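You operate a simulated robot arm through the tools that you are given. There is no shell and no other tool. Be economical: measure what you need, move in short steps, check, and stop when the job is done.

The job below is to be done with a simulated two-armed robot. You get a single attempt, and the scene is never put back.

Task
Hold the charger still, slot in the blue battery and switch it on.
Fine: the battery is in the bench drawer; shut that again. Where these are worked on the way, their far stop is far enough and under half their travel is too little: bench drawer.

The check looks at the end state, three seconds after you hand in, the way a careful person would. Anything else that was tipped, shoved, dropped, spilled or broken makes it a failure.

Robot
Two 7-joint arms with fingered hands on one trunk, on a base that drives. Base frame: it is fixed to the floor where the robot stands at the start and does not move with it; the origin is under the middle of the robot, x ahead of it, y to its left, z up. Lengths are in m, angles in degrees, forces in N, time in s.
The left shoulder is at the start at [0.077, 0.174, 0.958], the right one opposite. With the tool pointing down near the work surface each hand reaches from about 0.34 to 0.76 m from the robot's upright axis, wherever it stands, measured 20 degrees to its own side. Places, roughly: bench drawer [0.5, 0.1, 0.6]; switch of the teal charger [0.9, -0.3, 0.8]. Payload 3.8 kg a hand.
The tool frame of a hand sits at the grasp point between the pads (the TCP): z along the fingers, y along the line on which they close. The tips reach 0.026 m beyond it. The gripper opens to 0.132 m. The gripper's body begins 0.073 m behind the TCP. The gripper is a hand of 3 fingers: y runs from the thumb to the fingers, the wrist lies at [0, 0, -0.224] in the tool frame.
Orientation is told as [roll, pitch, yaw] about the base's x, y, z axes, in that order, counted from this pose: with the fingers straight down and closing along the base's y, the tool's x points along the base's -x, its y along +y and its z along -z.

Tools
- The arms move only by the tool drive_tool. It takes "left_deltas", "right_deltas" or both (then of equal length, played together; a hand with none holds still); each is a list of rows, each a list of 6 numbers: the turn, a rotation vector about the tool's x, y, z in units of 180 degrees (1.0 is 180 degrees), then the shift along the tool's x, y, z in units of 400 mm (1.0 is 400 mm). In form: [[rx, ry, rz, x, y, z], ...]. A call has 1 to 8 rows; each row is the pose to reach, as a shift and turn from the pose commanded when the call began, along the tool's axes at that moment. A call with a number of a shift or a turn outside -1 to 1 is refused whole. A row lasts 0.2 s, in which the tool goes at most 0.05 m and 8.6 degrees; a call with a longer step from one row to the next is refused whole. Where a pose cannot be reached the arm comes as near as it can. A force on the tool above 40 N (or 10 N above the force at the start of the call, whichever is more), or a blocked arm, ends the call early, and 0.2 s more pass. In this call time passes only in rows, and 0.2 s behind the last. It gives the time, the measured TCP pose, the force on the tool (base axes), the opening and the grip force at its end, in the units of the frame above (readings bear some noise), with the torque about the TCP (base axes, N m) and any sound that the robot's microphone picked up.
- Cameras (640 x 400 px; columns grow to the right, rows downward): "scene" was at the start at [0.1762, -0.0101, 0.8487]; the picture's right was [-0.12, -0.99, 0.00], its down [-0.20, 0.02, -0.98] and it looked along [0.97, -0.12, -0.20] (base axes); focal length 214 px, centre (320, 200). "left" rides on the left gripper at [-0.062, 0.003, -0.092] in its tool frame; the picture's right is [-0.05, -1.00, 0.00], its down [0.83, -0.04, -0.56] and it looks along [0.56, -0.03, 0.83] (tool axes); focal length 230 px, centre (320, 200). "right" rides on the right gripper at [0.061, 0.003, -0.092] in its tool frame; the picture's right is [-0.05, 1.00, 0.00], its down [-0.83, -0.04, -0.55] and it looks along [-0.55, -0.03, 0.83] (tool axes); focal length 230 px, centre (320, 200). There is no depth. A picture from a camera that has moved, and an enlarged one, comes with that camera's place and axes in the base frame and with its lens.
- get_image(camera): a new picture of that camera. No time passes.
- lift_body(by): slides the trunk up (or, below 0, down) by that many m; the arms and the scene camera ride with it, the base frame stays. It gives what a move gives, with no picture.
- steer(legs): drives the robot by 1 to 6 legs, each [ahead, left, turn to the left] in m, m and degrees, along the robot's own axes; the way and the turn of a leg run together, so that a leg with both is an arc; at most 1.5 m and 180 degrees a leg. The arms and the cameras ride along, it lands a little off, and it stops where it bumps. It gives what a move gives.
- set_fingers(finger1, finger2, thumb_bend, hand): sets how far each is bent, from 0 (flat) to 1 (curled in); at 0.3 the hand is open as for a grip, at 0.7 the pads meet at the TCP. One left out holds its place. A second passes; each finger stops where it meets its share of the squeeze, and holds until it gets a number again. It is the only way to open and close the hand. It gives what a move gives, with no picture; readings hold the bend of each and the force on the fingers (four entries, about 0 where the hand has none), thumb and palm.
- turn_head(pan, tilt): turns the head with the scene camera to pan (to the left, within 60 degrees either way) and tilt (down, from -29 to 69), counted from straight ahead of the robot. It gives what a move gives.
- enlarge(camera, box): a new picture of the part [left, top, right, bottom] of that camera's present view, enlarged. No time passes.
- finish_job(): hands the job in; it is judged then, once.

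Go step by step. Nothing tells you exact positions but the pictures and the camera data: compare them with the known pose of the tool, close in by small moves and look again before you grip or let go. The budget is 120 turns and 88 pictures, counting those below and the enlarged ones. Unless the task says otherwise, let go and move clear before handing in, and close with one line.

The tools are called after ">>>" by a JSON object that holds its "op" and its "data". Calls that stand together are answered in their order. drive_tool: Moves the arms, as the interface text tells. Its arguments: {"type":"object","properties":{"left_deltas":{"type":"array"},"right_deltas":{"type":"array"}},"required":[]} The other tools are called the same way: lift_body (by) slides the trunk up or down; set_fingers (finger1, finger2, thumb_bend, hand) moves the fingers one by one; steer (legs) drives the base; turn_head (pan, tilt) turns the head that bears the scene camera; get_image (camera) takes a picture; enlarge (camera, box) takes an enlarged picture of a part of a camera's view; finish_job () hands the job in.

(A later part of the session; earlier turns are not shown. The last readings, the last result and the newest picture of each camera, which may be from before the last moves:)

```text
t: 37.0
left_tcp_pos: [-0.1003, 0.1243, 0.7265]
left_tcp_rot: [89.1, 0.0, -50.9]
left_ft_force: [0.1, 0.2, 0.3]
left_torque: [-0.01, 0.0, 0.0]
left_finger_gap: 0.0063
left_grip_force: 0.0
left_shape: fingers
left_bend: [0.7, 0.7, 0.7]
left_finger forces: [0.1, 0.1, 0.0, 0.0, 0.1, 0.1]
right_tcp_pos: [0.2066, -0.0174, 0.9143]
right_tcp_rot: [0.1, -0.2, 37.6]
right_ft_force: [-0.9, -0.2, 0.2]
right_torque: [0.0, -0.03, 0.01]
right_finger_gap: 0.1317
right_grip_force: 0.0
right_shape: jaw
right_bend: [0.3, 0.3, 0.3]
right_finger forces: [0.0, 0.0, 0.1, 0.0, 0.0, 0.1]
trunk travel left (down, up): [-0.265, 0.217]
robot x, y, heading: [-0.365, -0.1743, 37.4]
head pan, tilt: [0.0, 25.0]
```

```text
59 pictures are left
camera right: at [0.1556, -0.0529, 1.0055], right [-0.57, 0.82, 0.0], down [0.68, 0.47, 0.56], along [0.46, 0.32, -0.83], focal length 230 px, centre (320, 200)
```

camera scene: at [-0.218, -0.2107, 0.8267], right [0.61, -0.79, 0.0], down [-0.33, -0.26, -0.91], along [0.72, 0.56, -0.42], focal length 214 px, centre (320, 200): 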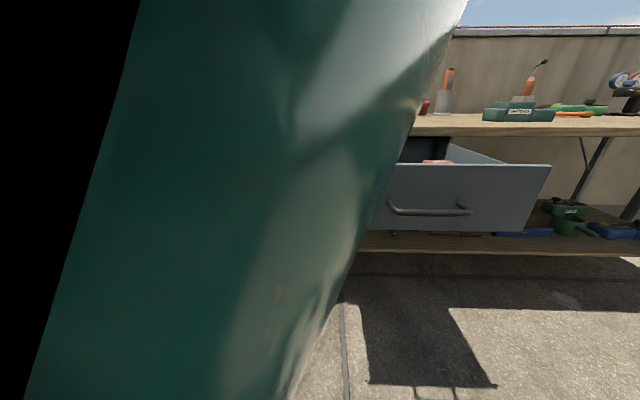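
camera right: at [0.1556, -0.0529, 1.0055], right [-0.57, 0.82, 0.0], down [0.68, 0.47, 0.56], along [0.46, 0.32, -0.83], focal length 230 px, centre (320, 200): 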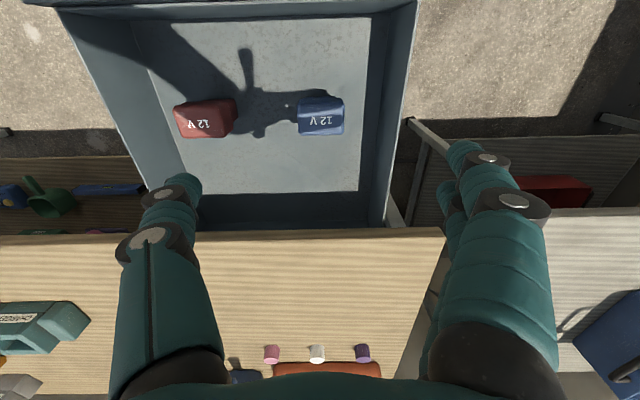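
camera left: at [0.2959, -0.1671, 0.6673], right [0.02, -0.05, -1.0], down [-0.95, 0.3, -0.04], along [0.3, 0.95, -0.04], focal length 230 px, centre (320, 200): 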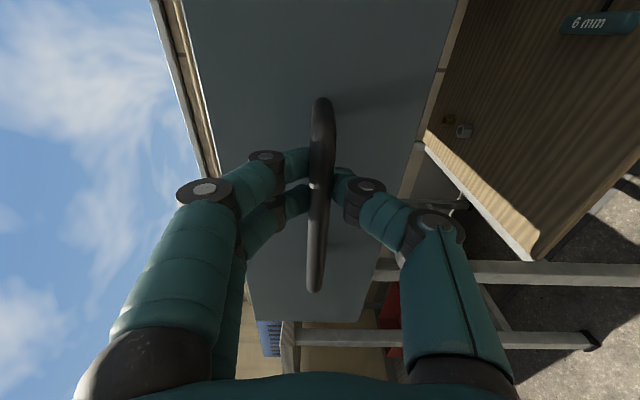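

The hand is now nearly above the blue battery, which is at about n = 0.172, u = 0.141. The drawer's left wall is close, so I'll part-close the hand to about 10 cm before descending.

>>> {"op": "set_fingers", "data": {"hand": "right", "finger1": 0.4, "finger2": 0.4, "thumb_bend": 0.4}}

>>> {"op": "drive_tool", "data": {"right_deltas": [[0, 0, 0, -0.02, 0, 0.09], [0, 0, 0, -0.04, 0, 0.18], [0, 0, 0, -0.05, 0, 0.28]]}}

>>> {"op": "get_image", "data": {"camera": "right"}}

```text
t: 38.0
left_tcp_pos: [-0.1007, 0.1223, 0.7276]
left_tcp_rot: [89.1, -0.1, -50.8]
left_ft_force: [-0.2, 0.3, 0.1]
left_torque: [0.0, 0.02, -0.02]
left_finger_gap: 0.006
left_grip_force: 0.0
left_shape: fingers
left_bend: [0.7, 0.7, 0.7]
left_finger forces: [0.0, 0.0, 0.0, 0.0, 0.1, 0.1]
right_tcp_pos: [0.2074, -0.0189, 0.9152]
right_tcp_rot: [0.1, -0.1, 37.6]
right_ft_force: [-0.4, 0.5, -0.5]
right_torque: [-0.03, -0.01, -0.01]
right_finger_gap: 0.1024
right_grip_force: 0.1
right_shape: fingers
right_bend: [0.4, 0.4, 0.4]
right_finger forces: [0.0, 0.0, 0.0, 0.0, 0.0, 0.0]
trunk travel left (down, up): [-0.265, 0.217]
robot x, y, heading: [-0.3612, -0.1789, 37.7]
head pan, tilt: [0.0, 25.0]
```

```text
t: 38.8
left_tcp_pos: [-0.1005, 0.1222, 0.7273]
left_tcp_rot: [89.1, -0.2, -50.8]
left_ft_force: [0.3, 0.2, 0.1]
left_torque: [0.01, -0.01, 0.0]
left_finger_gap: 0.0059
left_grip_force: 0.0
left_shape: fingers
left_bend: [0.7, 0.7, 0.7]
left_finger forces: [0.0, 0.1, 0.0, 0.1, 0.0, 0.1]
right_tcp_pos: [0.2206, -0.0187, 0.8002]
right_tcp_rot: [0.1, -0.1, 37.7]
right_ft_force: [0.1, -0.1, 0.7]
right_torque: [-0.03, 0.01, -0.02]
right_finger_gap: 0.1021
right_grip_force: 0.0
right_shape: fingers
right_bend: [0.4, 0.4, 0.4]
right_finger forces: [0.0, 0.0, 0.0, 0.1, 0.1, 0.0]
right hand out of reach, approached as far as the arm can: row 2, 3
trunk travel left (down, up): [-0.265, 0.217]
robot x, y, heading: [-0.3685, -0.1767, 37.6]
head pan, tilt: [0.0, 25.0]
```

```text
58 pictures are left
camera right: at [0.1687, -0.055, 0.8911], right [-0.57, 0.82, 0.0], down [0.68, 0.47, 0.56], along [0.46, 0.32, -0.83], focal length 230 px, centre (320, 200)
```

right: 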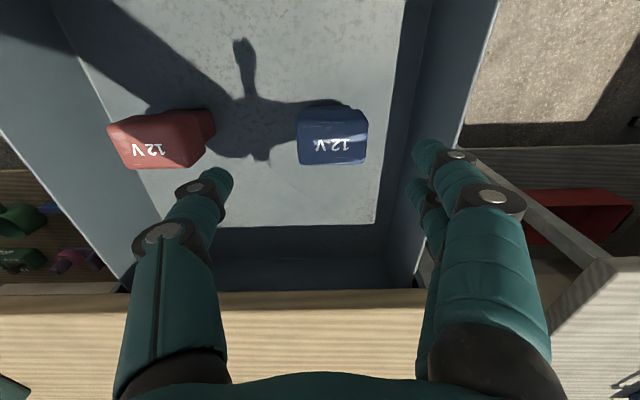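

I still need about 1 cm left, and the right arm is at its inward limit. I'll nudge the base left 5 cm and then correct with the arm.

>>> {"op": "steer", "data": {"legs": [[0.0, 0.05, 0]]}}

>>> {"op": "drive_tool", "data": {"right_deltas": [[0, 0, 0, -0.01, -0.05, 0], [0, 0, 0, -0.02, -0.1, 0]]}}

>>> {"op": "get_image", "data": {"camera": "right"}}

```text
t: 39.9
left_tcp_pos: [-0.1311, 0.1619, 0.7261]
left_tcp_rot: [89.1, 0.0, -50.8]
left_ft_force: [0.1, 0.4, 0.4]
left_torque: [-0.01, -0.02, -0.02]
left_finger_gap: 0.0061
left_grip_force: 0.1
left_shape: fingers
left_bend: [0.7, 0.7, 0.7]
left_finger forces: [0.1, 0.1, 0.0, 0.0, 0.1, 0.0]
right_tcp_pos: [0.1894, 0.0205, 0.8006]
right_tcp_rot: [0.1, -0.2, 37.5]
right_ft_force: [0.7, 0.4, 0.5]
right_torque: [-0.03, 0.0, -0.03]
right_finger_gap: 0.1021
right_grip_force: 0.1
right_shape: fingers
right_bend: [0.4, 0.4, 0.4]
right_finger forces: [0.0, 0.0, 0.0, 0.0, 0.1, 0.0]
trunk travel left (down, up): [-0.265, 0.217]
robot x, y, heading: [-0.3942, -0.1379, 37.7]
head pan, tilt: [0.0, 25.0]
```

```text
t: 40.5
left_tcp_pos: [-0.1304, 0.1615, 0.7274]
left_tcp_rot: [89.1, 0.0, -50.8]
left_ft_force: [0.1, 0.0, 0.3]
left_torque: [0.01, 0.01, 0.02]
left_finger_gap: 0.0058
left_grip_force: 0.0
left_shape: fingers
left_bend: [0.7, 0.7, 0.7]
left_finger forces: [0.0, 0.0, 0.0, 0.0, 0.1, 0.0]
right_tcp_pos: [0.2227, -0.0082, 0.8004]
right_tcp_rot: [0.1, -0.1, 37.6]
right_ft_force: [-0.9, -0.3, -0.4]
right_torque: [-0.01, 0.0, 0.0]
right_finger_gap: 0.1023
right_grip_force: 0.0
right_shape: fingers
right_bend: [0.4, 0.4, 0.4]
right_finger forces: [0.1, 0.0, 0.0, 0.1, 0.1, 0.1]
trunk travel left (down, up): [-0.265, 0.217]
robot x, y, heading: [-0.3937, -0.1367, 37.9]
head pan, tilt: [0.0, 25.0]
```

```text
57 pictures are left
camera right: at [0.1713, -0.044, 0.8917], right [-0.57, 0.82, 0.0], down [0.68, 0.47, 0.56], along [0.46, 0.32, -0.83], focal length 230 px, centre (320, 200)
```

right: 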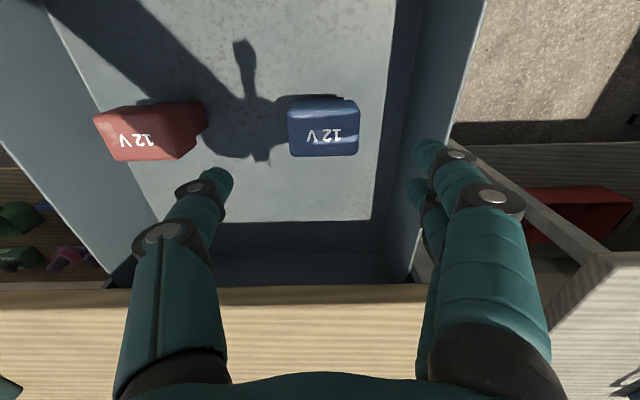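

The hand is aligned over the battery to within a few millimetres. I'll descend to z = 0.72 and check.

>>> {"op": "drive_tool", "data": {"right_deltas": [[0, 0, 0, 0, 0.004, 0.07], [0, 0, 0, 0, 0.007, 0.14], [0, 0, 0, 0, 0.007, 0.2]]}}

>>> {"op": "get_image", "data": {"camera": "right"}}

```text
t: 41.3
left_tcp_pos: [-0.1305, 0.1625, 0.7268]
left_tcp_rot: [89.2, 0.1, -50.7]
left_ft_force: [-0.6, 0.8, 0.6]
left_torque: [0.01, 0.0, 0.03]
left_finger_gap: 0.0061
left_grip_force: 0.1
left_shape: fingers
left_bend: [0.7, 0.7, 0.7]
left_finger forces: [0.0, 0.1, 0.1, 0.0, 0.0, 0.1]
right_tcp_pos: [0.2214, -0.004, 0.7189]
right_tcp_rot: [0.1, -0.2, 37.6]
right_ft_force: [-0.5, -0.4, 0.2]
right_torque: [-0.01, 0.02, 0.01]
right_finger_gap: 0.1021
right_grip_force: 0.0
right_shape: fingers
right_bend: [0.4, 0.4, 0.4]
right_finger forces: [0.0, 0.0, 0.0, 0.1, 0.0, 0.0]
trunk travel left (down, up): [-0.265, 0.217]
robot x, y, heading: [-0.3979, -0.1395, 37.8]
head pan, tilt: [0.0, 25.0]
```

```text
56 pictures are left
camera right: at [0.1694, -0.0399, 0.8113], right [-0.57, 0.82, 0.0], down [0.68, 0.47, 0.56], along [0.46, 0.32, -0.83], focal length 230 px, centre (320, 200)
```

right: 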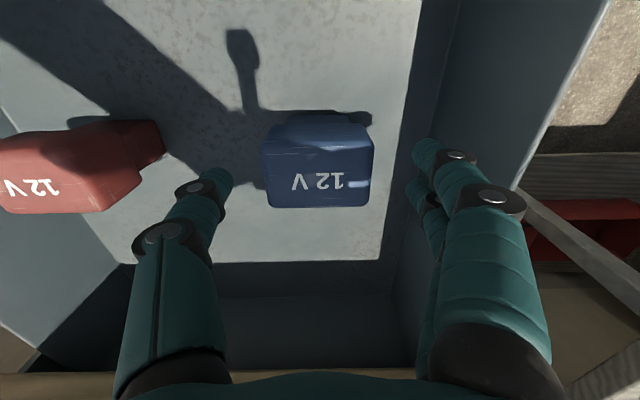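

The cap top is around z ≈ 0.695–0.70 and well centred. I'll go down about 2.5 cm so the tips reach the cap's sides, then close.

>>> {"op": "drive_tool", "data": {"right_deltas": [[0, 0, 0, 0, 0, 0.03], [0, 0, 0, 0.003, 0, 0.065]]}}

>>> {"op": "set_fingers", "data": {"hand": "right", "finger1": 0.65, "finger2": 0.65, "thumb_bend": 0.65}}

>>> {"op": "get_image", "data": {"camera": "right"}}

```text
t: 41.9
left_tcp_pos: [-0.1305, 0.1624, 0.7276]
left_tcp_rot: [89.1, 0.1, -50.8]
left_ft_force: [-0.6, -1.1, 0.0]
left_torque: [-0.01, 0.01, -0.02]
left_finger_gap: 0.006
left_grip_force: 0.0
left_shape: fingers
left_bend: [0.7, 0.7, 0.7]
left_finger forces: [0.0, 0.0, 0.0, 0.1, 0.0, 0.1]
right_tcp_pos: [0.2197, -0.0055, 0.6945]
right_tcp_rot: [0.1, -0.2, 37.7]
right_ft_force: [0.4, 0.7, 0.0]
right_torque: [0.01, -0.01, -0.04]
right_finger_gap: 0.102
right_grip_force: 0.0
right_shape: fingers
right_bend: [0.4, 0.4, 0.4]
right_finger forces: [0.0, 0.0, 0.0, 0.1, 0.0, 0.0]
trunk travel left (down, up): [-0.265, 0.217]
robot x, y, heading: [-0.3941, -0.1344, 37.8]
head pan, tilt: [0.0, 25.0]
```

```text
t: 42.9
left_tcp_pos: [-0.1305, 0.1627, 0.7285]
left_tcp_rot: [89.1, 0.1, -50.8]
left_ft_force: [0.6, 0.1, 0.1]
left_torque: [-0.02, -0.03, 0.02]
left_finger_gap: 0.0063
left_grip_force: 0.0
left_shape: fingers
left_bend: [0.7, 0.7, 0.7]
left_finger forces: [0.0, 0.0, 0.1, 0.1, 0.0, 0.0]
right_tcp_pos: [0.2188, -0.0046, 0.6945]
right_tcp_rot: [0.1, 0.0, 37.5]
right_ft_force: [0.1, 0.0, -0.4]
right_torque: [-0.01, 0.02, 0.0]
right_finger_gap: 0.0598
right_grip_force: 16.9
right_shape: fingers
right_bend: [0.53, 0.53, 0.57]
right_finger forces: [8.4, 8.3, 0.0, 0.0, 16.7, 0.0]
trunk travel left (down, up): [-0.265, 0.217]
robot x, y, heading: [-0.3933, -0.1362, 37.4]
head pan, tilt: [0.0, 25.0]
```

```text
55 pictures are left
camera right: at [0.1675, -0.0414, 0.7853], right [-0.57, 0.82, 0.0], down [0.68, 0.47, 0.56], along [0.46, 0.32, -0.83], focal length 230 px, centre (320, 200)
```

right: 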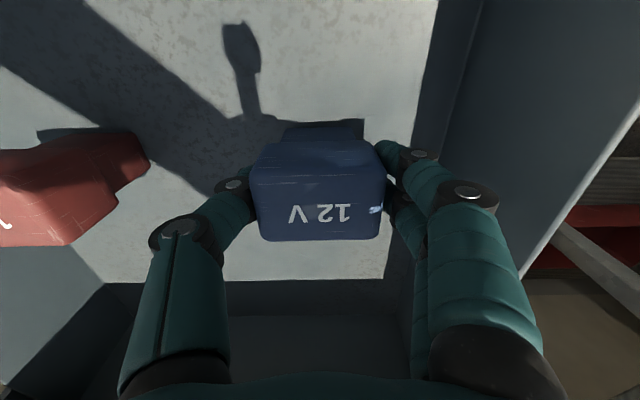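

The hand has the battery cap: gap 0.060 m, grip about 17 N. I'll lift and check that it comes along.

>>> {"op": "drive_tool", "data": {"right_deltas": [[0, 0, 0, 0, 0, -0.05], [0, 0, 0, 0, 0, -0.12], [0, 0, 0, 0, 0, -0.22], [0, 0, 0, 0, 0, -0.33], [0, 0, 0, 0, 0, -0.44]]}}

>>> {"op": "get_image", "data": {"camera": "right"}}

```text
t: 44.1
left_tcp_pos: [-0.1316, 0.1622, 0.726]
left_tcp_rot: [89.2, 0.0, -50.8]
left_ft_force: [-0.2, 0.2, -0.1]
left_torque: [-0.01, 0.03, 0.0]
left_finger_gap: 0.006
left_grip_force: 0.1
left_shape: fingers
left_bend: [0.7, 0.7, 0.7]
left_finger forces: [0.0, 0.0, 0.0, 0.0, 0.1, 0.0]
right_tcp_pos: [0.2184, -0.0065, 0.8678]
right_tcp_rot: [0.1, 0.0, 37.6]
right_ft_force: [0.2, 0.6, -2.5]
right_torque: [-0.01, 0.02, 0.02]
right_finger_gap: 0.0598
right_grip_force: 17.0
right_shape: fingers
right_bend: [0.53, 0.53, 0.57]
right_finger forces: [8.5, 8.3, 0.1, 0.1, 16.7, 0.1]
trunk travel left (down, up): [-0.265, 0.217]
robot x, y, heading: [-0.397, -0.1324, 37.4]
head pan, tilt: [0.0, 25.0]
```

```text
54 pictures are left
camera right: at [0.1669, -0.0428, 0.9599], right [-0.57, 0.82, 0.0], down [0.68, 0.47, 0.56], along [0.46, 0.32, -0.83], focal length 230 px, centre (320, 200)
```

right: 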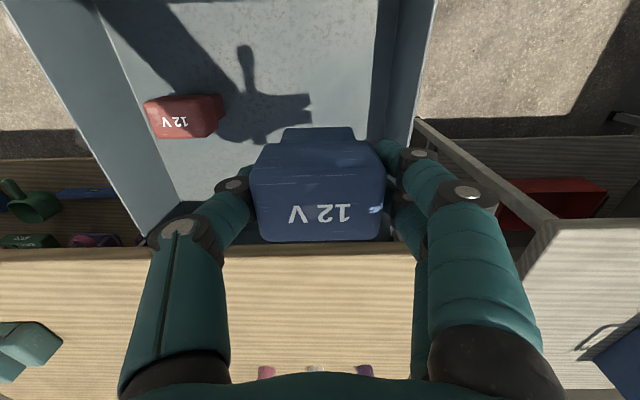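

The battery is secure in the hand. Next I'll close the drawer with the left hand, so I'm raising the battery a little, backing off and driving right to line the left hand up with the handle.

>>> {"op": "drive_tool", "data": {"right_deltas": [[0, 0, 0, 0.05, 0, -0.08], [0, 0, 0, 0.1, 0, -0.16]]}}

>>> {"op": "steer", "data": {"legs": [[-0.17, 0, 0], [0, -0.43, 0]]}}

>>> {"op": "set_fingers", "data": {"hand": "left", "finger1": 0.3, "finger2": 0.3, "thumb_bend": 0.3}}

>>> {"op": "get_image", "data": {"camera": "left"}}

>>> {"op": "get_image", "data": {"camera": "right"}}

```text
t: 44.7
left_tcp_pos: [-0.1301, 0.1619, 0.7272]
left_tcp_rot: [89.1, 0.0, -50.8]
left_ft_force: [0.1, 0.7, 0.9]
left_torque: [0.0, 0.02, 0.0]
left_finger_gap: 0.0063
left_grip_force: 0.1
left_shape: fingers
left_bend: [0.7, 0.7, 0.7]
left_finger forces: [0.0, 0.0, 0.0, 0.0, 0.0, 0.0]
right_tcp_pos: [0.1861, -0.0323, 0.9337]
right_tcp_rot: [0.2, -0.1, 37.6]
right_ft_force: [-0.1, -0.9, -2.2]
right_torque: [0.01, 0.0, 0.0]
right_finger_gap: 0.0598
right_grip_force: 17.0
right_shape: fingers
right_bend: [0.53, 0.53, 0.57]
right_finger forces: [8.5, 8.2, 0.0, 0.0, 16.8, 0.0]
trunk travel left (down, up): [-0.265, 0.217]
robot x, y, heading: [-0.3931, -0.1368, 37.8]
head pan, tilt: [0.0, 25.0]
```

```text
t: 50.0
left_tcp_pos: [-0.0016, -0.2809, 0.727]
left_tcp_rot: [89.2, 0.0, -51.1]
left_ft_force: [0.4, 0.0, 0.1]
left_torque: [0.0, 0.02, 0.01]
left_finger_gap: 0.006
left_grip_force: 0.0
left_shape: fingers
left_bend: [0.7, 0.7, 0.7]
left_finger forces: [0.0, 0.1, 0.0, 0.0, 0.0, 0.0]
right_tcp_pos: [0.3143, -0.4766, 0.9326]
right_tcp_rot: [0.1, -0.1, 37.4]
right_ft_force: [-1.0, -0.7, -2.2]
right_torque: [-0.03, 0.01, 0.02]
right_finger_gap: 0.0595
right_grip_force: 16.7
right_shape: fingers
right_bend: [0.53, 0.53, 0.57]
right_finger forces: [8.5, 8.3, 0.0, 0.0, 16.7, 0.1]
trunk travel left (down, up): [-0.265, 0.217]
robot x, y, heading: [-0.2671, -0.5826, 37.5]
head pan, tilt: [0.0, 25.0]
```

```text
t: 51.0
left_tcp_pos: [0.0003, -0.2807, 0.7276]
left_tcp_rot: [89.0, -0.1, -51.1]
left_ft_force: [0.4, -0.5, 0.0]
left_torque: [0.03, 0.0, 0.0]
left_finger_gap: 0.1342
left_grip_force: 0.0
left_shape: fingers
left_bend: [0.3, 0.3, 0.3]
left_finger forces: [0.0, 0.1, 0.1, 0.0, 0.0, 0.1]
right_tcp_pos: [0.3143, -0.4761, 0.9334]
right_tcp_rot: [0.1, -0.1, 37.2]
right_ft_force: [0.0, 0.0, -3.2]
right_torque: [-0.02, 0.0, 0.02]
right_finger_gap: 0.0597
right_grip_force: 16.3
right_shape: fingers
right_bend: [0.53, 0.53, 0.57]
right_finger forces: [8.6, 8.3, 0.0, 0.1, 16.7, 0.1]
trunk travel left (down, up): [-0.265, 0.217]
robot x, y, heading: [-0.2715, -0.5783, 37.3]
head pan, tilt: [0.0, 25.0]
```

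```text
53 pictures are left
camera left: at [-0.035, -0.3846, 0.7316], right [0.02, -0.05, -1.0], down [-0.95, 0.3, -0.03], along [0.3, 0.95, -0.04], focal length 230 px, centre (320, 200)
```

left: 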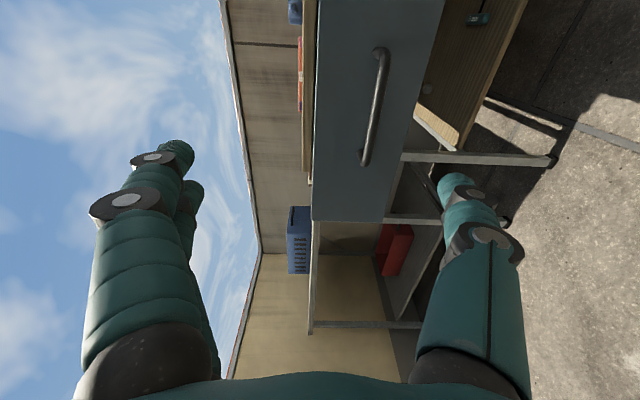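

```text
52 pictures are left
camera right: at [0.263, -0.5112, 1.0245], right [-0.56, 0.83, 0.0], down [0.69, 0.47, 0.56], along [0.46, 0.31, -0.83], focal length 230 px, centre (320, 200)
```

right: 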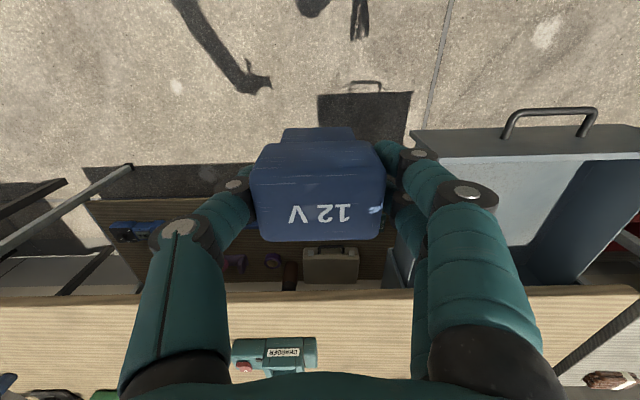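

The left hand is laterally lined up with the handle, which is at about n = 0.0, u = 0.222, z = 0.664. I'll lower it, move forward to straddle the bar, and look.

>>> {"op": "drive_tool", "data": {"left_deltas": [[0, 0, 0, 0, -0.08, 0], [0, 0, 0, 0, -0.158, 0.02], [0, 0, 0, 0, -0.158, 0.1], [0, 0, 0, 0, -0.158, 0.2], [0, 0, 0, 0, -0.158, 0.3], [0, 0, 0, 0, -0.158, 0.4], [0, 0, 0, 0, -0.158, 0.43]]}}

>>> {"op": "get_image", "data": {"camera": "left"}}

```text
t: 52.6
left_tcp_pos: [0.1355, -0.1772, 0.6644]
left_tcp_rot: [88.9, 0.0, -50.7]
left_ft_force: [1.2, 0.1, -0.1]
left_torque: [-0.02, 0.0, 0.0]
left_finger_gap: 0.1346
left_grip_force: 0.0
left_shape: fingers
left_bend: [0.3, 0.3, 0.3]
left_finger forces: [0.0, 0.0, 0.0, 0.0, 0.1, 0.1]
left hand out of reach, approached as far as the arm can: row 1, 2, 3, 4, 5, 6, 7
right_tcp_pos: [0.3142, -0.4762, 0.9331]
right_tcp_rot: [0.0, 0.0, 37.3]
right_ft_force: [0.2, 0.2, -3.1]
right_torque: [-0.01, 0.02, -0.01]
right_finger_gap: 0.0598
right_grip_force: 16.9
right_shape: fingers
right_bend: [0.53, 0.53, 0.57]
right_finger forces: [8.6, 8.3, 0.0, 0.0, 16.7, 0.0]
trunk travel left (down, up): [-0.265, 0.217]
robot x, y, heading: [-0.2682, -0.5754, 37.3]
head pan, tilt: [0.0, 25.0]
```

```text
51 pictures are left
camera left: at [0.1021, -0.2816, 0.6685], right [0.02, -0.05, -1.0], down [-0.96, 0.29, -0.03], along [0.29, 0.96, -0.04], focal length 230 px, centre (320, 200)
```

left: 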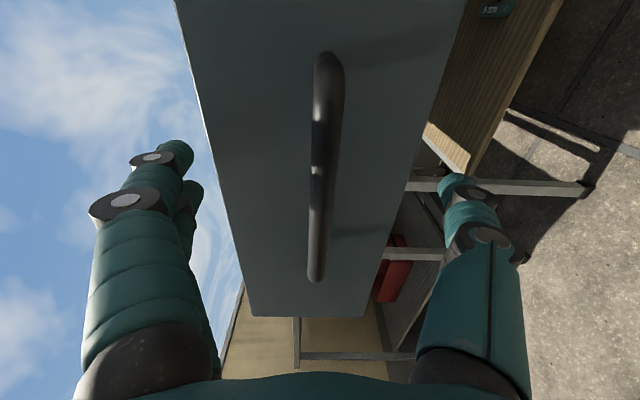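

The bar is within the hand. I'll close and push the drawer in with the arm.

>>> {"op": "set_fingers", "data": {"hand": "left", "finger1": 0.7, "finger2": 0.7, "thumb_bend": 0.7}}

>>> {"op": "drive_tool", "data": {"left_deltas": [[0, 0, 0, 0, 0, 0.06], [0, 0, 0, 0, 0, 0.12], [0, 0, 0, 0, 0, 0.18], [0, 0, 0, 0, 0, 0.25], [0, 0, 0, 0, 0, 0.32], [0, 0, 0, 0, 0, 0.39]]}}

>>> {"op": "get_image", "data": {"camera": "left"}}

```text
t: 53.6
left_tcp_pos: [0.1355, -0.1778, 0.6635]
left_tcp_rot: [89.1, 0.0, -50.7]
left_ft_force: [-0.1, 0.8, -0.4]
left_torque: [0.0, 0.0, 0.02]
left_finger_gap: 0.0062
left_grip_force: 0.1
left_shape: fingers
left_bend: [0.7, 0.7, 0.7]
left_finger forces: [0.0, 0.0, 0.0, 0.0, 0.1, 0.0]
right_tcp_pos: [0.3155, -0.4751, 0.9332]
right_tcp_rot: [0.2, -0.1, 37.3]
right_ft_force: [0.2, -0.2, -2.4]
right_torque: [-0.01, 0.02, -0.02]
right_finger_gap: 0.0597
right_grip_force: 16.7
right_shape: fingers
right_bend: [0.53, 0.53, 0.57]
right_finger forces: [8.5, 8.4, 0.1, 0.1, 16.7, 0.0]
trunk travel left (down, up): [-0.265, 0.217]
robot x, y, heading: [-0.2686, -0.5777, 37.4]
head pan, tilt: [0.0, 25.0]
```

```text
t: 55.0
left_tcp_pos: [0.2708, -0.106, 0.6711]
left_tcp_rot: [88.5, 0.2, -49.5]
left_ft_force: [0.7, 1.3, -0.6]
left_torque: [-0.01, -0.03, 0.02]
left_finger_gap: 0.0059
left_grip_force: 0.3
left_shape: fingers
left_bend: [0.7, 0.7, 0.7]
left_finger forces: [0.0, 0.0, 0.0, 0.0, 0.8, 0.1]
left hand out of reach, approached as far as the arm can: row 1, 2, 3, 4, 5, 6
right_tcp_pos: [0.3145, -0.4753, 0.9321]
right_tcp_rot: [0.2, 0.1, 37.4]
right_ft_force: [0.2, 0.5, -2.6]
right_torque: [-0.04, -0.02, 0.01]
right_finger_gap: 0.0599
right_grip_force: 16.6
right_shape: fingers
right_bend: [0.53, 0.53, 0.57]
right_finger forces: [8.4, 8.3, 0.0, 0.0, 16.7, 0.0]
trunk travel left (down, up): [-0.265, 0.217]
robot x, y, heading: [-0.2722, -0.5788, 37.5]
head pan, tilt: [0.0, 25.0]
```

```text
50 pictures are left
camera left: at [0.2399, -0.2112, 0.6763], right [0.01, -0.06, -1.0], down [-0.96, 0.27, -0.03], along [0.27, 0.96, -0.05], focal length 230 px, centre (320, 200)
```

left: 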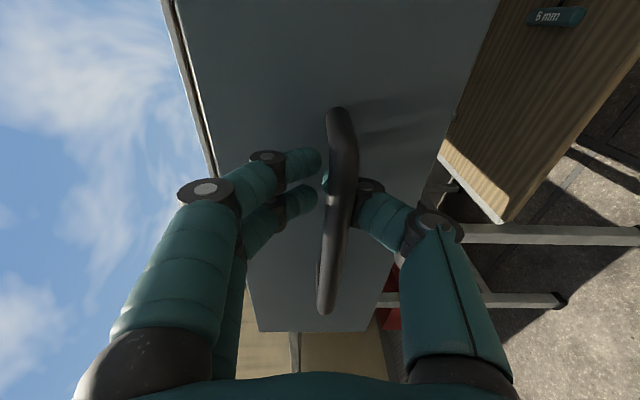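

The drawer is about half in. I'll drive the base forward to push the rest, easing slightly left to stay centred.

>>> {"op": "steer", "data": {"legs": [[0.11, 0.015, 0]]}}

>>> {"op": "get_image", "data": {"camera": "left"}}

>>> {"op": "get_image", "data": {"camera": "scene"}}

```text
t: 56.2
left_tcp_pos: [0.3477, -0.0279, 0.6709]
left_tcp_rot: [88.4, 0.0, -49.5]
left_ft_force: [0.8, 0.1, 0.6]
left_torque: [-0.02, 0.03, -0.02]
left_finger_gap: 0.006
left_grip_force: 0.3
left_shape: fingers
left_bend: [0.7, 0.7, 0.7]
left_finger forces: [0.0, 0.1, 0.0, 0.0, 0.4, 0.0]
right_tcp_pos: [0.3934, -0.3981, 0.9325]
right_tcp_rot: [0.1, 0.1, 37.4]
right_ft_force: [-0.3, 0.3, -1.7]
right_torque: [0.01, 0.02, -0.03]
right_finger_gap: 0.0594
right_grip_force: 16.5
right_shape: fingers
right_bend: [0.53, 0.53, 0.57]
right_finger forces: [8.4, 8.3, 0.0, 0.0, 16.7, 0.1]
trunk travel left (down, up): [-0.265, 0.217]
robot x, y, heading: [-0.1922, -0.4992, 37.5]
head pan, tilt: [0.0, 25.0]
```

```text
49 pictures are left
camera left: at [0.317, -0.1336, 0.6758], right [0.01, -0.06, -1.0], down [-0.96, 0.27, -0.03], along [0.27, 0.96, -0.05], focal length 230 px, centre (320, 200)
```

left: 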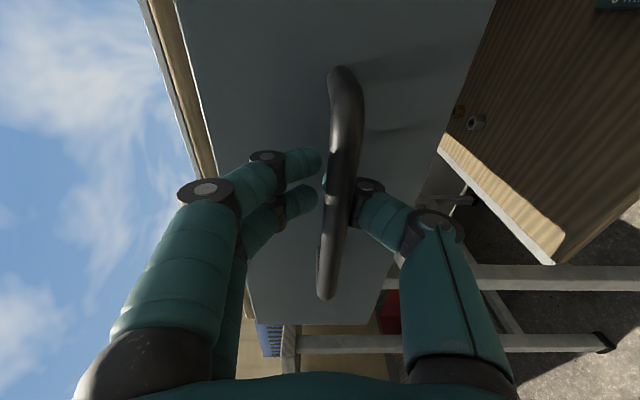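

```text
48 pictures are left
camera scene: at [-0.0503, -0.3927, 0.8265], right [0.61, -0.79, 0.0], down [-0.34, -0.26, -0.91], along [0.72, 0.55, -0.42], focal length 214 px, centre (320, 200)
```

scene: 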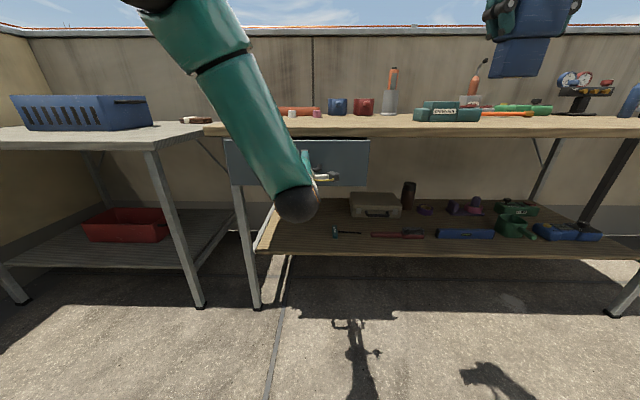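

There are about 3–4 cm left, so I'll push on gently with the base.

>>> {"op": "steer", "data": {"legs": [[0.03, 0, 0]]}}

>>> {"op": "get_image", "data": {"camera": "left"}}

```text
t: 57.1
left_tcp_pos: [0.3716, -0.0097, 0.6698]
left_tcp_rot: [88.4, 0.0, -49.5]
left_ft_force: [1.7, 1.0, -1.7]
left_torque: [0.06, -0.03, 0.02]
left_finger_gap: 0.008
left_grip_force: 0.9
left_shape: fingers
left_bend: [0.7, 0.7, 0.69]
left_finger forces: [0.1, 0.0, 0.1, 0.0, 2.6, 0.0]
right_tcp_pos: [0.4168, -0.3783, 0.9336]
right_tcp_rot: [0.1, 0.0, 37.2]
right_ft_force: [-0.1, 0.0, -2.2]
right_torque: [0.0, 0.03, 0.02]
right_finger_gap: 0.0601
right_grip_force: 16.5
right_shape: fingers
right_bend: [0.53, 0.53, 0.57]
right_finger forces: [8.4, 8.3, 0.0, 0.0, 16.8, 0.0]
trunk travel left (down, up): [-0.265, 0.217]
robot x, y, heading: [-0.1679, -0.4784, 37.3]
head pan, tilt: [0.0, 25.0]
```

```text
47 pictures are left
camera left: at [0.3416, -0.1151, 0.6753], right [0.01, -0.06, -1.0], down [-0.96, 0.27, -0.03], along [0.27, 0.96, -0.05], focal length 230 px, centre (320, 200)
```

left: 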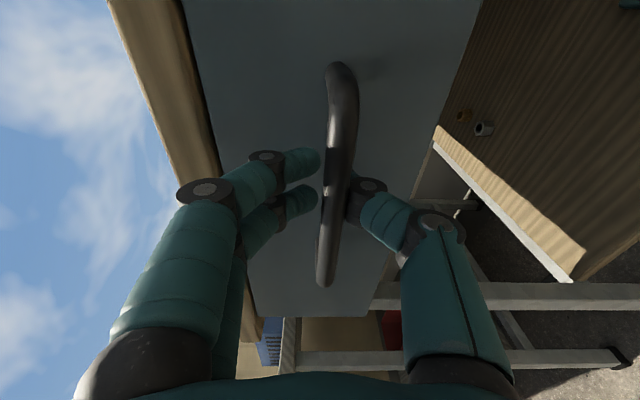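

>>> {"op": "steer", "data": {"legs": [[0.02, 0, 0]]}}

>>> {"op": "get_image", "data": {"camera": "left"}}

```text
t: 58.0
left_tcp_pos: [0.384, -0.0028, 0.6667]
left_tcp_rot: [88.0, 0.2, -49.6]
left_ft_force: [-5.6, -3.1, 1.5]
left_torque: [0.01, -0.02, -0.06]
left_finger_gap: 0.0026
left_grip_force: 2.4
left_shape: fingers
left_bend: [0.71, 0.7, 0.71]
left_finger forces: [4.5, 0.0, 0.0, 0.0, 1.0, 0.0]
right_tcp_pos: [0.4326, -0.3685, 0.9317]
right_tcp_rot: [0.1, 0.0, 37.2]
right_ft_force: [-0.6, 0.8, -3.2]
right_torque: [-0.02, -0.01, 0.03]
right_finger_gap: 0.0593
right_grip_force: 16.5
right_shape: fingers
right_bend: [0.53, 0.53, 0.57]
right_finger forces: [8.4, 8.4, 0.1, 0.0, 16.7, 0.0]
trunk travel left (down, up): [-0.265, 0.217]
robot x, y, heading: [-0.1508, -0.4727, 37.2]
head pan, tilt: [0.0, 25.0]
stopped in leg 1: the force on the tool passed its limit at 51 N (the readings are from after the stop); the commanded pose is now the measured one
```

```text
46 pictures are left
camera left: at [0.3528, -0.1073, 0.6723], right [0.0, -0.06, -1.0], down [-0.96, 0.27, -0.02], along [0.27, 0.96, -0.05], focal length 230 px, centre (320, 200)
```

left: 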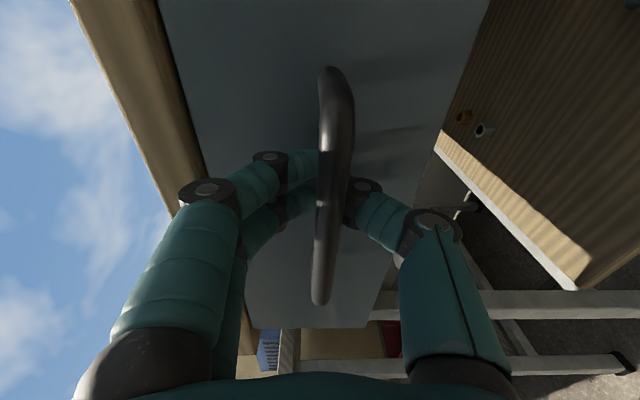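

The force spike shows the drawer is against its closed stop. I'll open the left hand and back away.

>>> {"op": "set_fingers", "data": {"hand": "left", "finger1": 0.3, "finger2": 0.3, "thumb_bend": 0.3}}

>>> {"op": "steer", "data": {"legs": [[-0.2, 0, 0]]}}

>>> {"op": "get_image", "data": {"camera": "scene"}}

>>> {"op": "get_image", "data": {"camera": "left"}}

```text
t: 59.0
left_tcp_pos: [0.3826, -0.0032, 0.6656]
left_tcp_rot: [87.8, 0.3, -49.6]
left_ft_force: [-20.7, -17.3, -7.7]
left_torque: [0.62, -0.64, -0.1]
left_finger_gap: 0.0972
left_grip_force: 14.6
left_shape: fingers
left_bend: [0.75, 0.72, 0.3]
left_finger forces: [12.2, 16.3, 0.0, 0.0, 0.1, 0.0]
right_tcp_pos: [0.4306, -0.3693, 0.932]
right_tcp_rot: [0.0, -0.1, 37.2]
right_ft_force: [1.0, -0.2, -2.1]
right_torque: [0.01, 0.03, -0.01]
right_finger_gap: 0.0598
right_grip_force: 17.3
right_shape: fingers
right_bend: [0.53, 0.53, 0.57]
right_finger forces: [8.4, 8.4, 0.0, 0.0, 16.7, 0.1]
trunk travel left (down, up): [-0.265, 0.217]
robot x, y, heading: [-0.1486, -0.4648, 37.2]
head pan, tilt: [0.0, 25.0]
```

```text
t: 60.6
left_tcp_pos: [0.2261, -0.1211, 0.6674]
left_tcp_rot: [88.1, 0.2, -49.6]
left_ft_force: [0.2, 0.1, -0.5]
left_torque: [0.0, 0.01, 0.0]
left_finger_gap: 0.1339
left_grip_force: 0.0
left_shape: fingers
left_bend: [0.3, 0.3, 0.3]
left_finger forces: [0.1, 0.0, 0.0, 0.0, 0.0, 0.0]
right_tcp_pos: [0.2744, -0.4875, 0.9328]
right_tcp_rot: [0.1, -0.1, 37.3]
right_ft_force: [0.1, 0.2, -3.1]
right_torque: [0.0, -0.05, -0.03]
right_finger_gap: 0.0594
right_grip_force: 16.3
right_shape: fingers
right_bend: [0.53, 0.53, 0.57]
right_finger forces: [8.3, 8.3, 0.0, 0.0, 16.7, 0.1]
trunk travel left (down, up): [-0.265, 0.217]
robot x, y, heading: [-0.3039, -0.5878, 37.3]
head pan, tilt: [0.0, 25.0]
```

```text
45 pictures are left
camera scene: at [-0.1687, -0.4832, 0.8268], right [0.61, -0.79, 0.0], down [-0.34, -0.26, -0.91], along [0.72, 0.55, -0.42], focal length 214 px, centre (320, 200)
```

scene: 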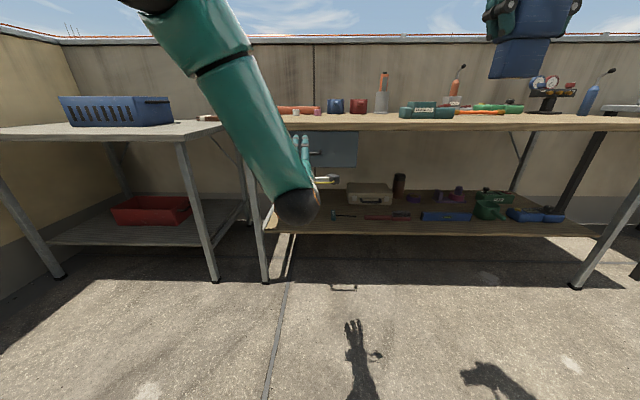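

```text
44 pictures are left
camera left: at [0.1955, -0.227, 0.6727], right [0.01, -0.06, -1.0], down [-0.96, 0.27, -0.02], along [0.27, 0.96, -0.05], focal length 230 px, centre (320, 200)
```

left: 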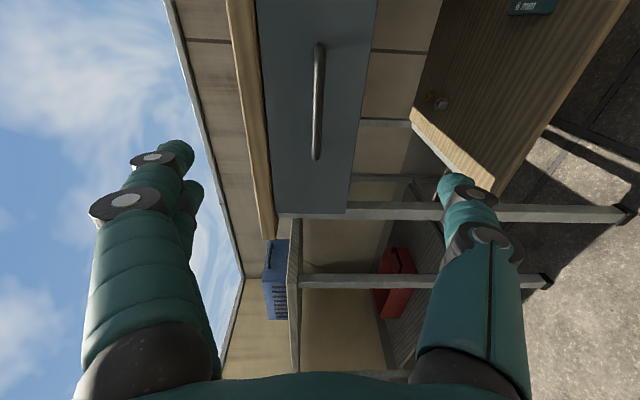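

The drawer appears closed; I'll confirm that later. For the charger I'll raise the trunk for reach and view, and turn the left hand downward so that it closes front-to-back.

>>> {"op": "lift_body", "data": {"by": 0.17}}

>>> {"op": "drive_tool", "data": {"left_deltas": [[0.045, 0, 0, 0, 0.05, -0.03], [0.09, 0, 0, 0, 0.1, -0.06], [0.135, 0, 0, 0, 0.15, -0.09], [0.18, 0, 0, 0, 0.2, -0.12], [0.225, 0, 0, 0, 0.25, -0.15], [0.27, 0, 0, 0, 0.3, -0.18], [0.315, 0, 0, 0, 0.33, -0.2], [0.36, 0, 0, 0, 0.35, -0.22]]}}

>>> {"op": "drive_tool", "data": {"left_deltas": [[0.047, 0, 0, 0, 0, 0], [0.094, 0, 0, 0, 0, 0], [0.14, 0, 0, 0, 0, 0]]}}

>>> {"op": "get_image", "data": {"camera": "scene"}}

```text
t: 62.5
left_tcp_pos: [0.2273, -0.1217, 0.8348]
left_tcp_rot: [87.8, 0.3, -49.6]
left_ft_force: [0.2, 0.2, 0.5]
left_torque: [-0.02, 0.0, 0.01]
left_finger_gap: 0.1338
left_grip_force: 0.0
left_shape: fingers
left_bend: [0.3, 0.3, 0.3]
left_finger forces: [0.0, 0.0, 0.1, 0.1, 0.0, 0.0]
right_tcp_pos: [0.2696, -0.4915, 1.1278]
right_tcp_rot: [0.0, -2.9, 37.2]
right_ft_force: [0.5, 0.1, -3.4]
right_torque: [0.0, 0.01, 0.0]
right_finger_gap: 0.0598
right_grip_force: 16.6
right_shape: fingers
right_bend: [0.53, 0.53, 0.57]
right_finger forces: [8.4, 8.3, 0.0, 0.1, 16.6, 0.0]
trunk travel left (down, up): [-0.435, 0.047]
robot x, y, heading: [-0.3074, -0.5901, 37.4]
head pan, tilt: [0.0, 25.0]
```

```text
t: 64.3
left_tcp_pos: [0.1653, -0.1766, 0.978]
left_tcp_rot: [23.1, 0.2, -49.5]
left_ft_force: [-0.5, 0.1, 0.0]
left_torque: [-0.02, -0.01, 0.0]
left_finger_gap: 0.1342
left_grip_force: 0.1
left_shape: fingers
left_bend: [0.3, 0.3, 0.3]
left_finger forces: [0.1, 0.0, 0.0, 0.0, 0.0, 0.0]
right_tcp_pos: [0.2689, -0.4912, 1.1274]
right_tcp_rot: [0.2, -2.9, 37.1]
right_ft_force: [0.3, 0.2, -2.5]
right_torque: [0.02, 0.01, 0.0]
right_finger_gap: 0.0596
right_grip_force: 16.8
right_shape: fingers
right_bend: [0.53, 0.53, 0.57]
right_finger forces: [8.5, 8.3, 0.0, 0.0, 16.7, 0.1]
trunk travel left (down, up): [-0.435, 0.047]
robot x, y, heading: [-0.3079, -0.5918, 37.6]
head pan, tilt: [0.0, 25.0]
```

```text
t: 65.1
left_tcp_pos: [0.1653, -0.1777, 0.9784]
left_tcp_rot: [-2.2, 0.2, -49.7]
left_ft_force: [-0.5, -1.0, -1.4]
left_torque: [-0.04, 0.0, 0.0]
left_finger_gap: 0.1341
left_grip_force: 0.0
left_shape: fingers
left_bend: [0.3, 0.3, 0.3]
left_finger forces: [0.0, 0.0, 0.0, 0.0, 0.1, 0.0]
right_tcp_pos: [0.2697, -0.4911, 1.1285]
right_tcp_rot: [0.2, -2.8, 37.2]
right_ft_force: [0.2, -0.3, -2.5]
right_torque: [-0.03, 0.02, 0.02]
right_finger_gap: 0.0597
right_grip_force: 16.6
right_shape: fingers
right_bend: [0.53, 0.53, 0.57]
right_finger forces: [8.5, 8.3, 0.0, 0.0, 16.7, 0.1]
trunk travel left (down, up): [-0.435, 0.047]
robot x, y, heading: [-0.3066, -0.5888, 37.6]
head pan, tilt: [0.0, 25.0]
```

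```text
43 pictures are left
camera scene: at [-0.1517, -0.471, 1.0117], right [0.61, -0.79, 0.0], down [-0.34, -0.26, -0.91], along [0.72, 0.55, -0.42], focal length 214 px, centre (320, 200)
```

scene: 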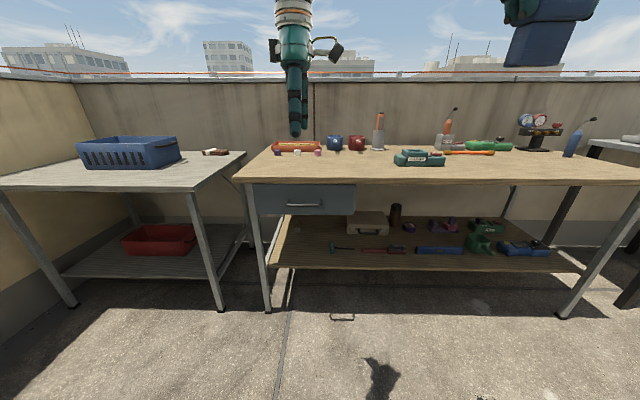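

The view is good now and the drawer looks shut. I'll zoom in on the charger area and the drawer.

>>> {"op": "enlarge", "data": {"camera": "scene", "box": [360, 130, 480, 180]}}

>>> {"op": "enlarge", "data": {"camera": "scene", "box": [235, 140, 395, 240]}}

```text
5.33 times, centred on (420, 155) of scene
camera zoom: at [-0.1517, -0.471, 1.0117], right [0.61, -0.79, 0.0], down [-0.34, -0.26, -0.91], along [0.72, 0.55, -0.42], focal length 1144 px, centre (-213, 440)
```

zoom: 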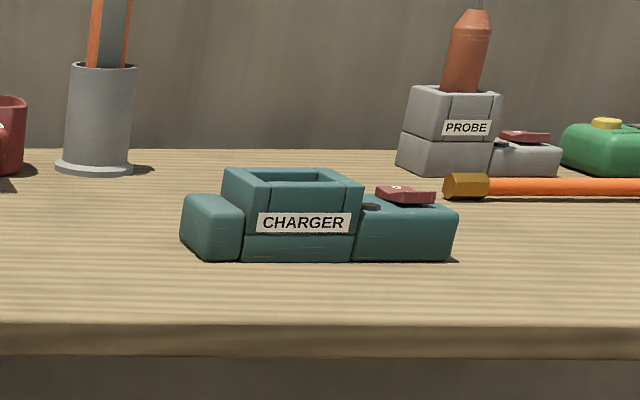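

```text
4.00 times, centred on (315, 190) of scene
camera zoom: at [-0.1517, -0.471, 1.0117], right [0.61, -0.79, 0.0], down [-0.34, -0.26, -0.91], along [0.72, 0.55, -0.42], focal length 858 px, centre (340, 240)
```

zoom: 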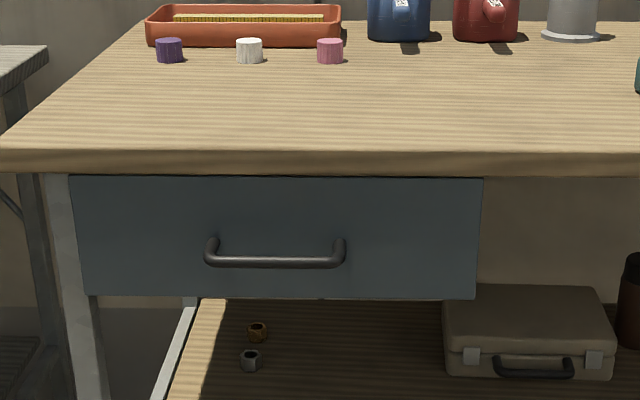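

The drawer is flush under the top. The charger spans roughly u 0.59–0.80 with its front at n ≈ 0.46, slot at about n 0.485, u 0.675, rim z ≈ 0.82. I'll drive up to it.

>>> {"op": "steer", "data": {"legs": [[0.2, -0.13, 0], [0.28, 0, 0]]}}

>>> {"op": "turn_head", "data": {"pan": -25, "tilt": 35}}

>>> {"op": "get_image", "data": {"camera": "scene"}}

>>> {"op": "get_image", "data": {"camera": "right"}}

```text
t: 68.5
left_tcp_pos: [0.6273, 0.005, 0.9791]
left_tcp_rot: [-1.9, 0.2, -49.8]
left_ft_force: [-0.6, 0.0, 0.3]
left_torque: [0.0, 0.03, -0.03]
left_finger_gap: 0.1341
left_grip_force: 0.1
left_shape: fingers
left_bend: [0.3, 0.3, 0.3]
left_finger forces: [0.0, 0.0, 0.1, 0.0, 0.1, 0.0]
right_tcp_pos: [0.7302, -0.3117, 1.1285]
right_tcp_rot: [0.1, -3.0, 37.1]
right_ft_force: [0.3, -0.2, -2.5]
right_torque: [-0.03, 0.0, 0.0]
right_finger_gap: 0.0596
right_grip_force: 16.8
right_shape: fingers
right_bend: [0.53, 0.53, 0.57]
right_finger forces: [8.4, 8.3, 0.0, 0.0, 16.7, 0.0]
trunk travel left (down, up): [-0.435, 0.047]
robot x, y, heading: [0.1508, -0.4076, 37.3]
head pan, tilt: [0.0, 25.0]
```

```text
t: 69.4
left_tcp_pos: [0.6264, 0.0059, 0.9787]
left_tcp_rot: [-2.0, 0.2, -49.7]
left_ft_force: [0.5, 0.0, 0.0]
left_torque: [-0.02, 0.01, -0.03]
left_finger_gap: 0.1342
left_grip_force: 0.1
left_shape: fingers
left_bend: [0.3, 0.3, 0.3]
left_finger forces: [0.0, 0.0, 0.0, 0.1, 0.1, 0.1]
right_tcp_pos: [0.7292, -0.3104, 1.1281]
right_tcp_rot: [0.2, -2.9, 37.0]
right_ft_force: [-0.8, 0.7, -2.1]
right_torque: [0.0, 0.01, 0.01]
right_finger_gap: 0.0598
right_grip_force: 16.5
right_shape: fingers
right_bend: [0.53, 0.53, 0.57]
right_finger forces: [8.4, 8.3, 0.0, 0.0, 16.7, 0.0]
trunk travel left (down, up): [-0.435, 0.047]
robot x, y, heading: [0.1549, -0.4082, 37.6]
head pan, tilt: [-25.0, 35.0]
```

```text
40 pictures are left
camera scene: at [0.3213, -0.3245, 0.9961], right [0.21, -0.98, 0.0], down [-0.56, -0.12, -0.82], along [0.8, 0.17, -0.57], focal length 214 px, centre (320, 200)
```

scene: 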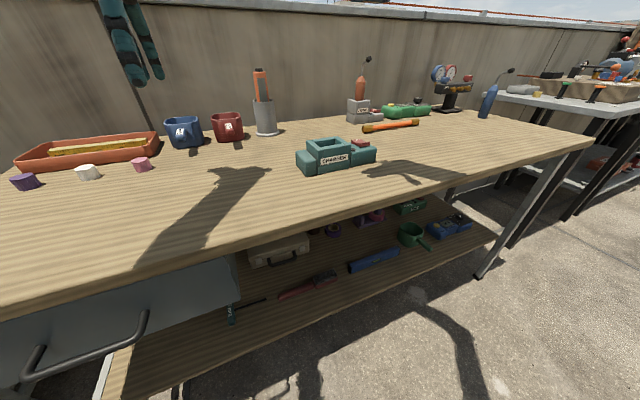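

```text
39 pictures are left
camera right: at [0.6748, -0.3486, 1.2171], right [-0.56, 0.83, 0.01], down [0.67, 0.45, 0.6], along [0.49, 0.34, -0.8], focal length 230 px, centre (320, 200)
```

right: 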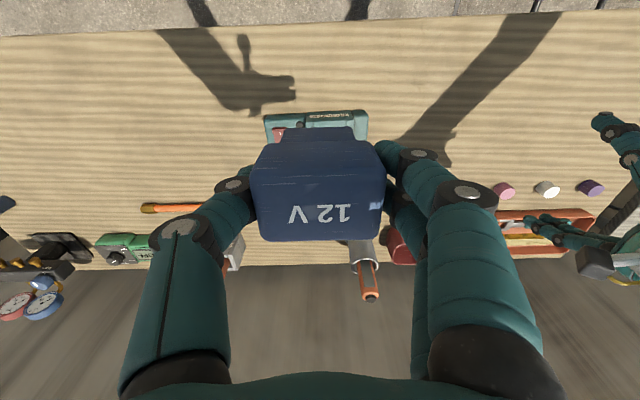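

>>> {"op": "enlarge", "data": {"camera": "scene", "box": [280, 125, 400, 185]}}

>>> {"op": "enlarge", "data": {"camera": "right", "box": [240, 95, 400, 195]}}

```text
5.33 times, centred on (340, 155) of scene
camera zoom: at [0.3213, -0.3245, 0.9961], right [0.21, -0.98, 0.0], down [-0.56, -0.12, -0.82], along [0.8, 0.17, -0.57], focal length 1144 px, centre (213, 440)
```

zoom: 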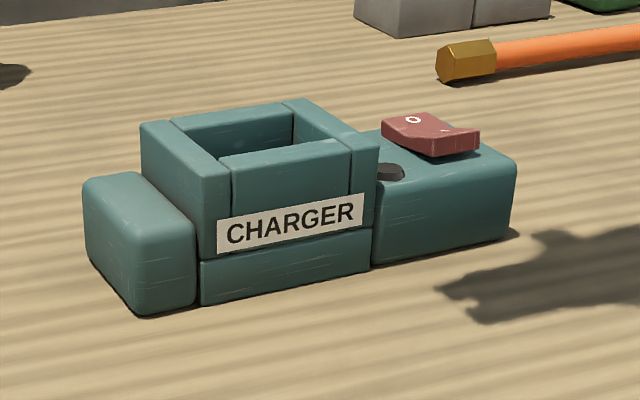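

```text
4.00 times, centred on (320, 145) of right
camera zoom: at [0.6748, -0.3486, 1.2171], right [-0.56, 0.83, 0.01], down [0.67, 0.45, 0.6], along [0.49, 0.34, -0.8], focal length 920 px, centre (320, 420)
```

zoom: 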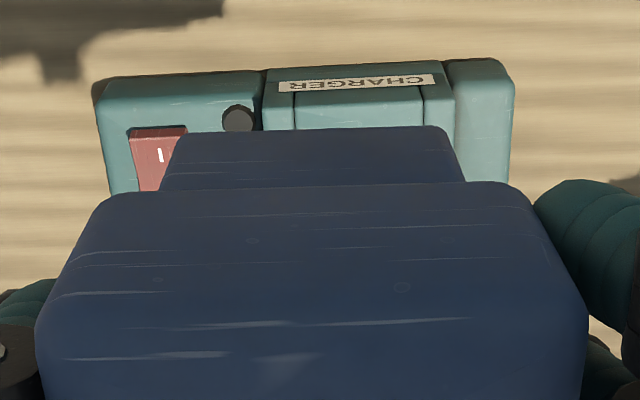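

The charger is square to the bench (heading about 36.5°), its slot centre near n 0.48, u 0.68, rim z ≈ 0.82, and the small left end block is at u ≈ 0.627, n 0.45–0.52. I'll bring the left hand in from the upper left at a 45° slant to hold that end while leaving room for the right hand.

>>> {"op": "drive_tool", "data": {"left_deltas": [[-0.011, 0, 0.02, 0, 0, 0]]}}

>>> {"op": "drive_tool", "data": {"left_deltas": [[0, -0.042, 0, -0.06, -0.005, 0.03], [0, -0.084, 0, -0.12, -0.01, 0.07], [0, -0.125, 0, -0.18, -0.015, 0.11], [0, -0.167, 0, -0.24, -0.02, 0.15], [0, -0.209, 0, -0.3, -0.026, 0.19], [0, -0.25, 0, -0.3725, -0.0325, 0.235]]}}

>>> {"op": "get_image", "data": {"camera": "scene"}}

>>> {"op": "get_image", "data": {"camera": "left"}}

```text
t: 69.8
left_tcp_pos: [0.6266, 0.0062, 0.9785]
left_tcp_rot: [0.1, 0.3, -53.4]
left_ft_force: [0.0, -0.3, -0.5]
left_torque: [0.03, -0.04, -0.02]
left_finger_gap: 0.134
left_grip_force: 0.0
left_shape: fingers
left_bend: [0.3, 0.3, 0.3]
left_finger forces: [0.1, 0.0, 0.1, 0.0, 0.0, 0.1]
right_tcp_pos: [0.7307, -0.3097, 1.128]
right_tcp_rot: [0.0, -2.9, 37.1]
right_ft_force: [0.7, 0.4, -3.0]
right_torque: [-0.01, -0.01, 0.02]
right_finger_gap: 0.0597
right_grip_force: 17.0
right_shape: fingers
right_bend: [0.53, 0.53, 0.57]
right_finger forces: [8.4, 8.2, 0.0, 0.1, 16.7, 0.0]
trunk travel left (down, up): [-0.435, 0.047]
robot x, y, heading: [0.1533, -0.405, 37.1]
head pan, tilt: [-25.0, 35.0]
```

```text
t: 71.2
left_tcp_pos: [0.7021, -0.1202, 0.8836]
left_tcp_rot: [-0.1, -45.0, -53.4]
left_ft_force: [-0.8, -0.2, 0.3]
left_torque: [0.01, 0.02, -0.01]
left_finger_gap: 0.1341
left_grip_force: 0.0
left_shape: fingers
left_bend: [0.3, 0.3, 0.3]
left_finger forces: [0.1, 0.1, 0.0, 0.0, 0.0, 0.0]
right_tcp_pos: [0.7299, -0.3108, 1.1288]
right_tcp_rot: [0.2, -2.8, 37.0]
right_ft_force: [0.0, 0.9, -2.8]
right_torque: [-0.04, 0.04, 0.01]
right_finger_gap: 0.0597
right_grip_force: 16.8
right_shape: fingers
right_bend: [0.53, 0.53, 0.57]
right_finger forces: [8.4, 8.2, 0.0, 0.0, 16.7, 0.0]
trunk travel left (down, up): [-0.435, 0.047]
robot x, y, heading: [0.1515, -0.4104, 37.3]
head pan, tilt: [-25.0, 35.0]
```

```text
36 pictures are left
camera scene: at [0.3217, -0.3246, 0.9959], right [0.21, -0.98, 0.0], down [-0.56, -0.12, -0.82], along [0.8, 0.17, -0.57], focal length 214 px, centre (320, 200)
```

scene: 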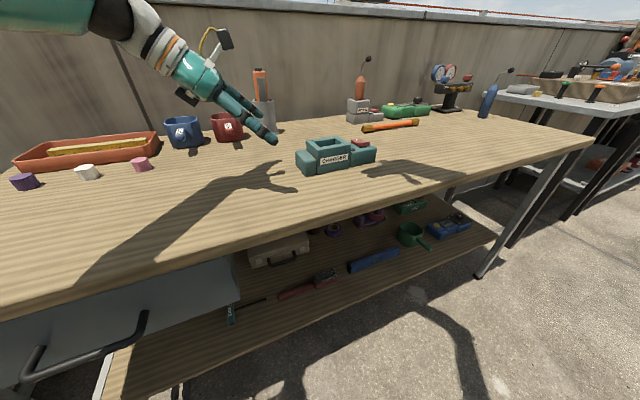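

```text
35 pictures are left
camera left: at [0.6913, -0.0989, 0.9918], right [-0.78, -0.63, 0.04], down [-0.62, 0.76, -0.19], along [0.09, -0.17, -0.98], focal length 230 px, centre (320, 200)
```

left: 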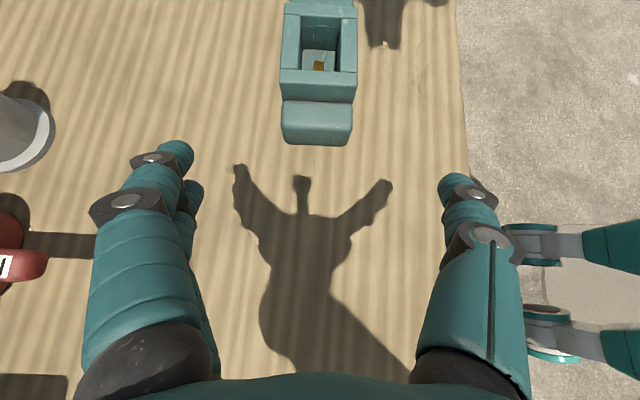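

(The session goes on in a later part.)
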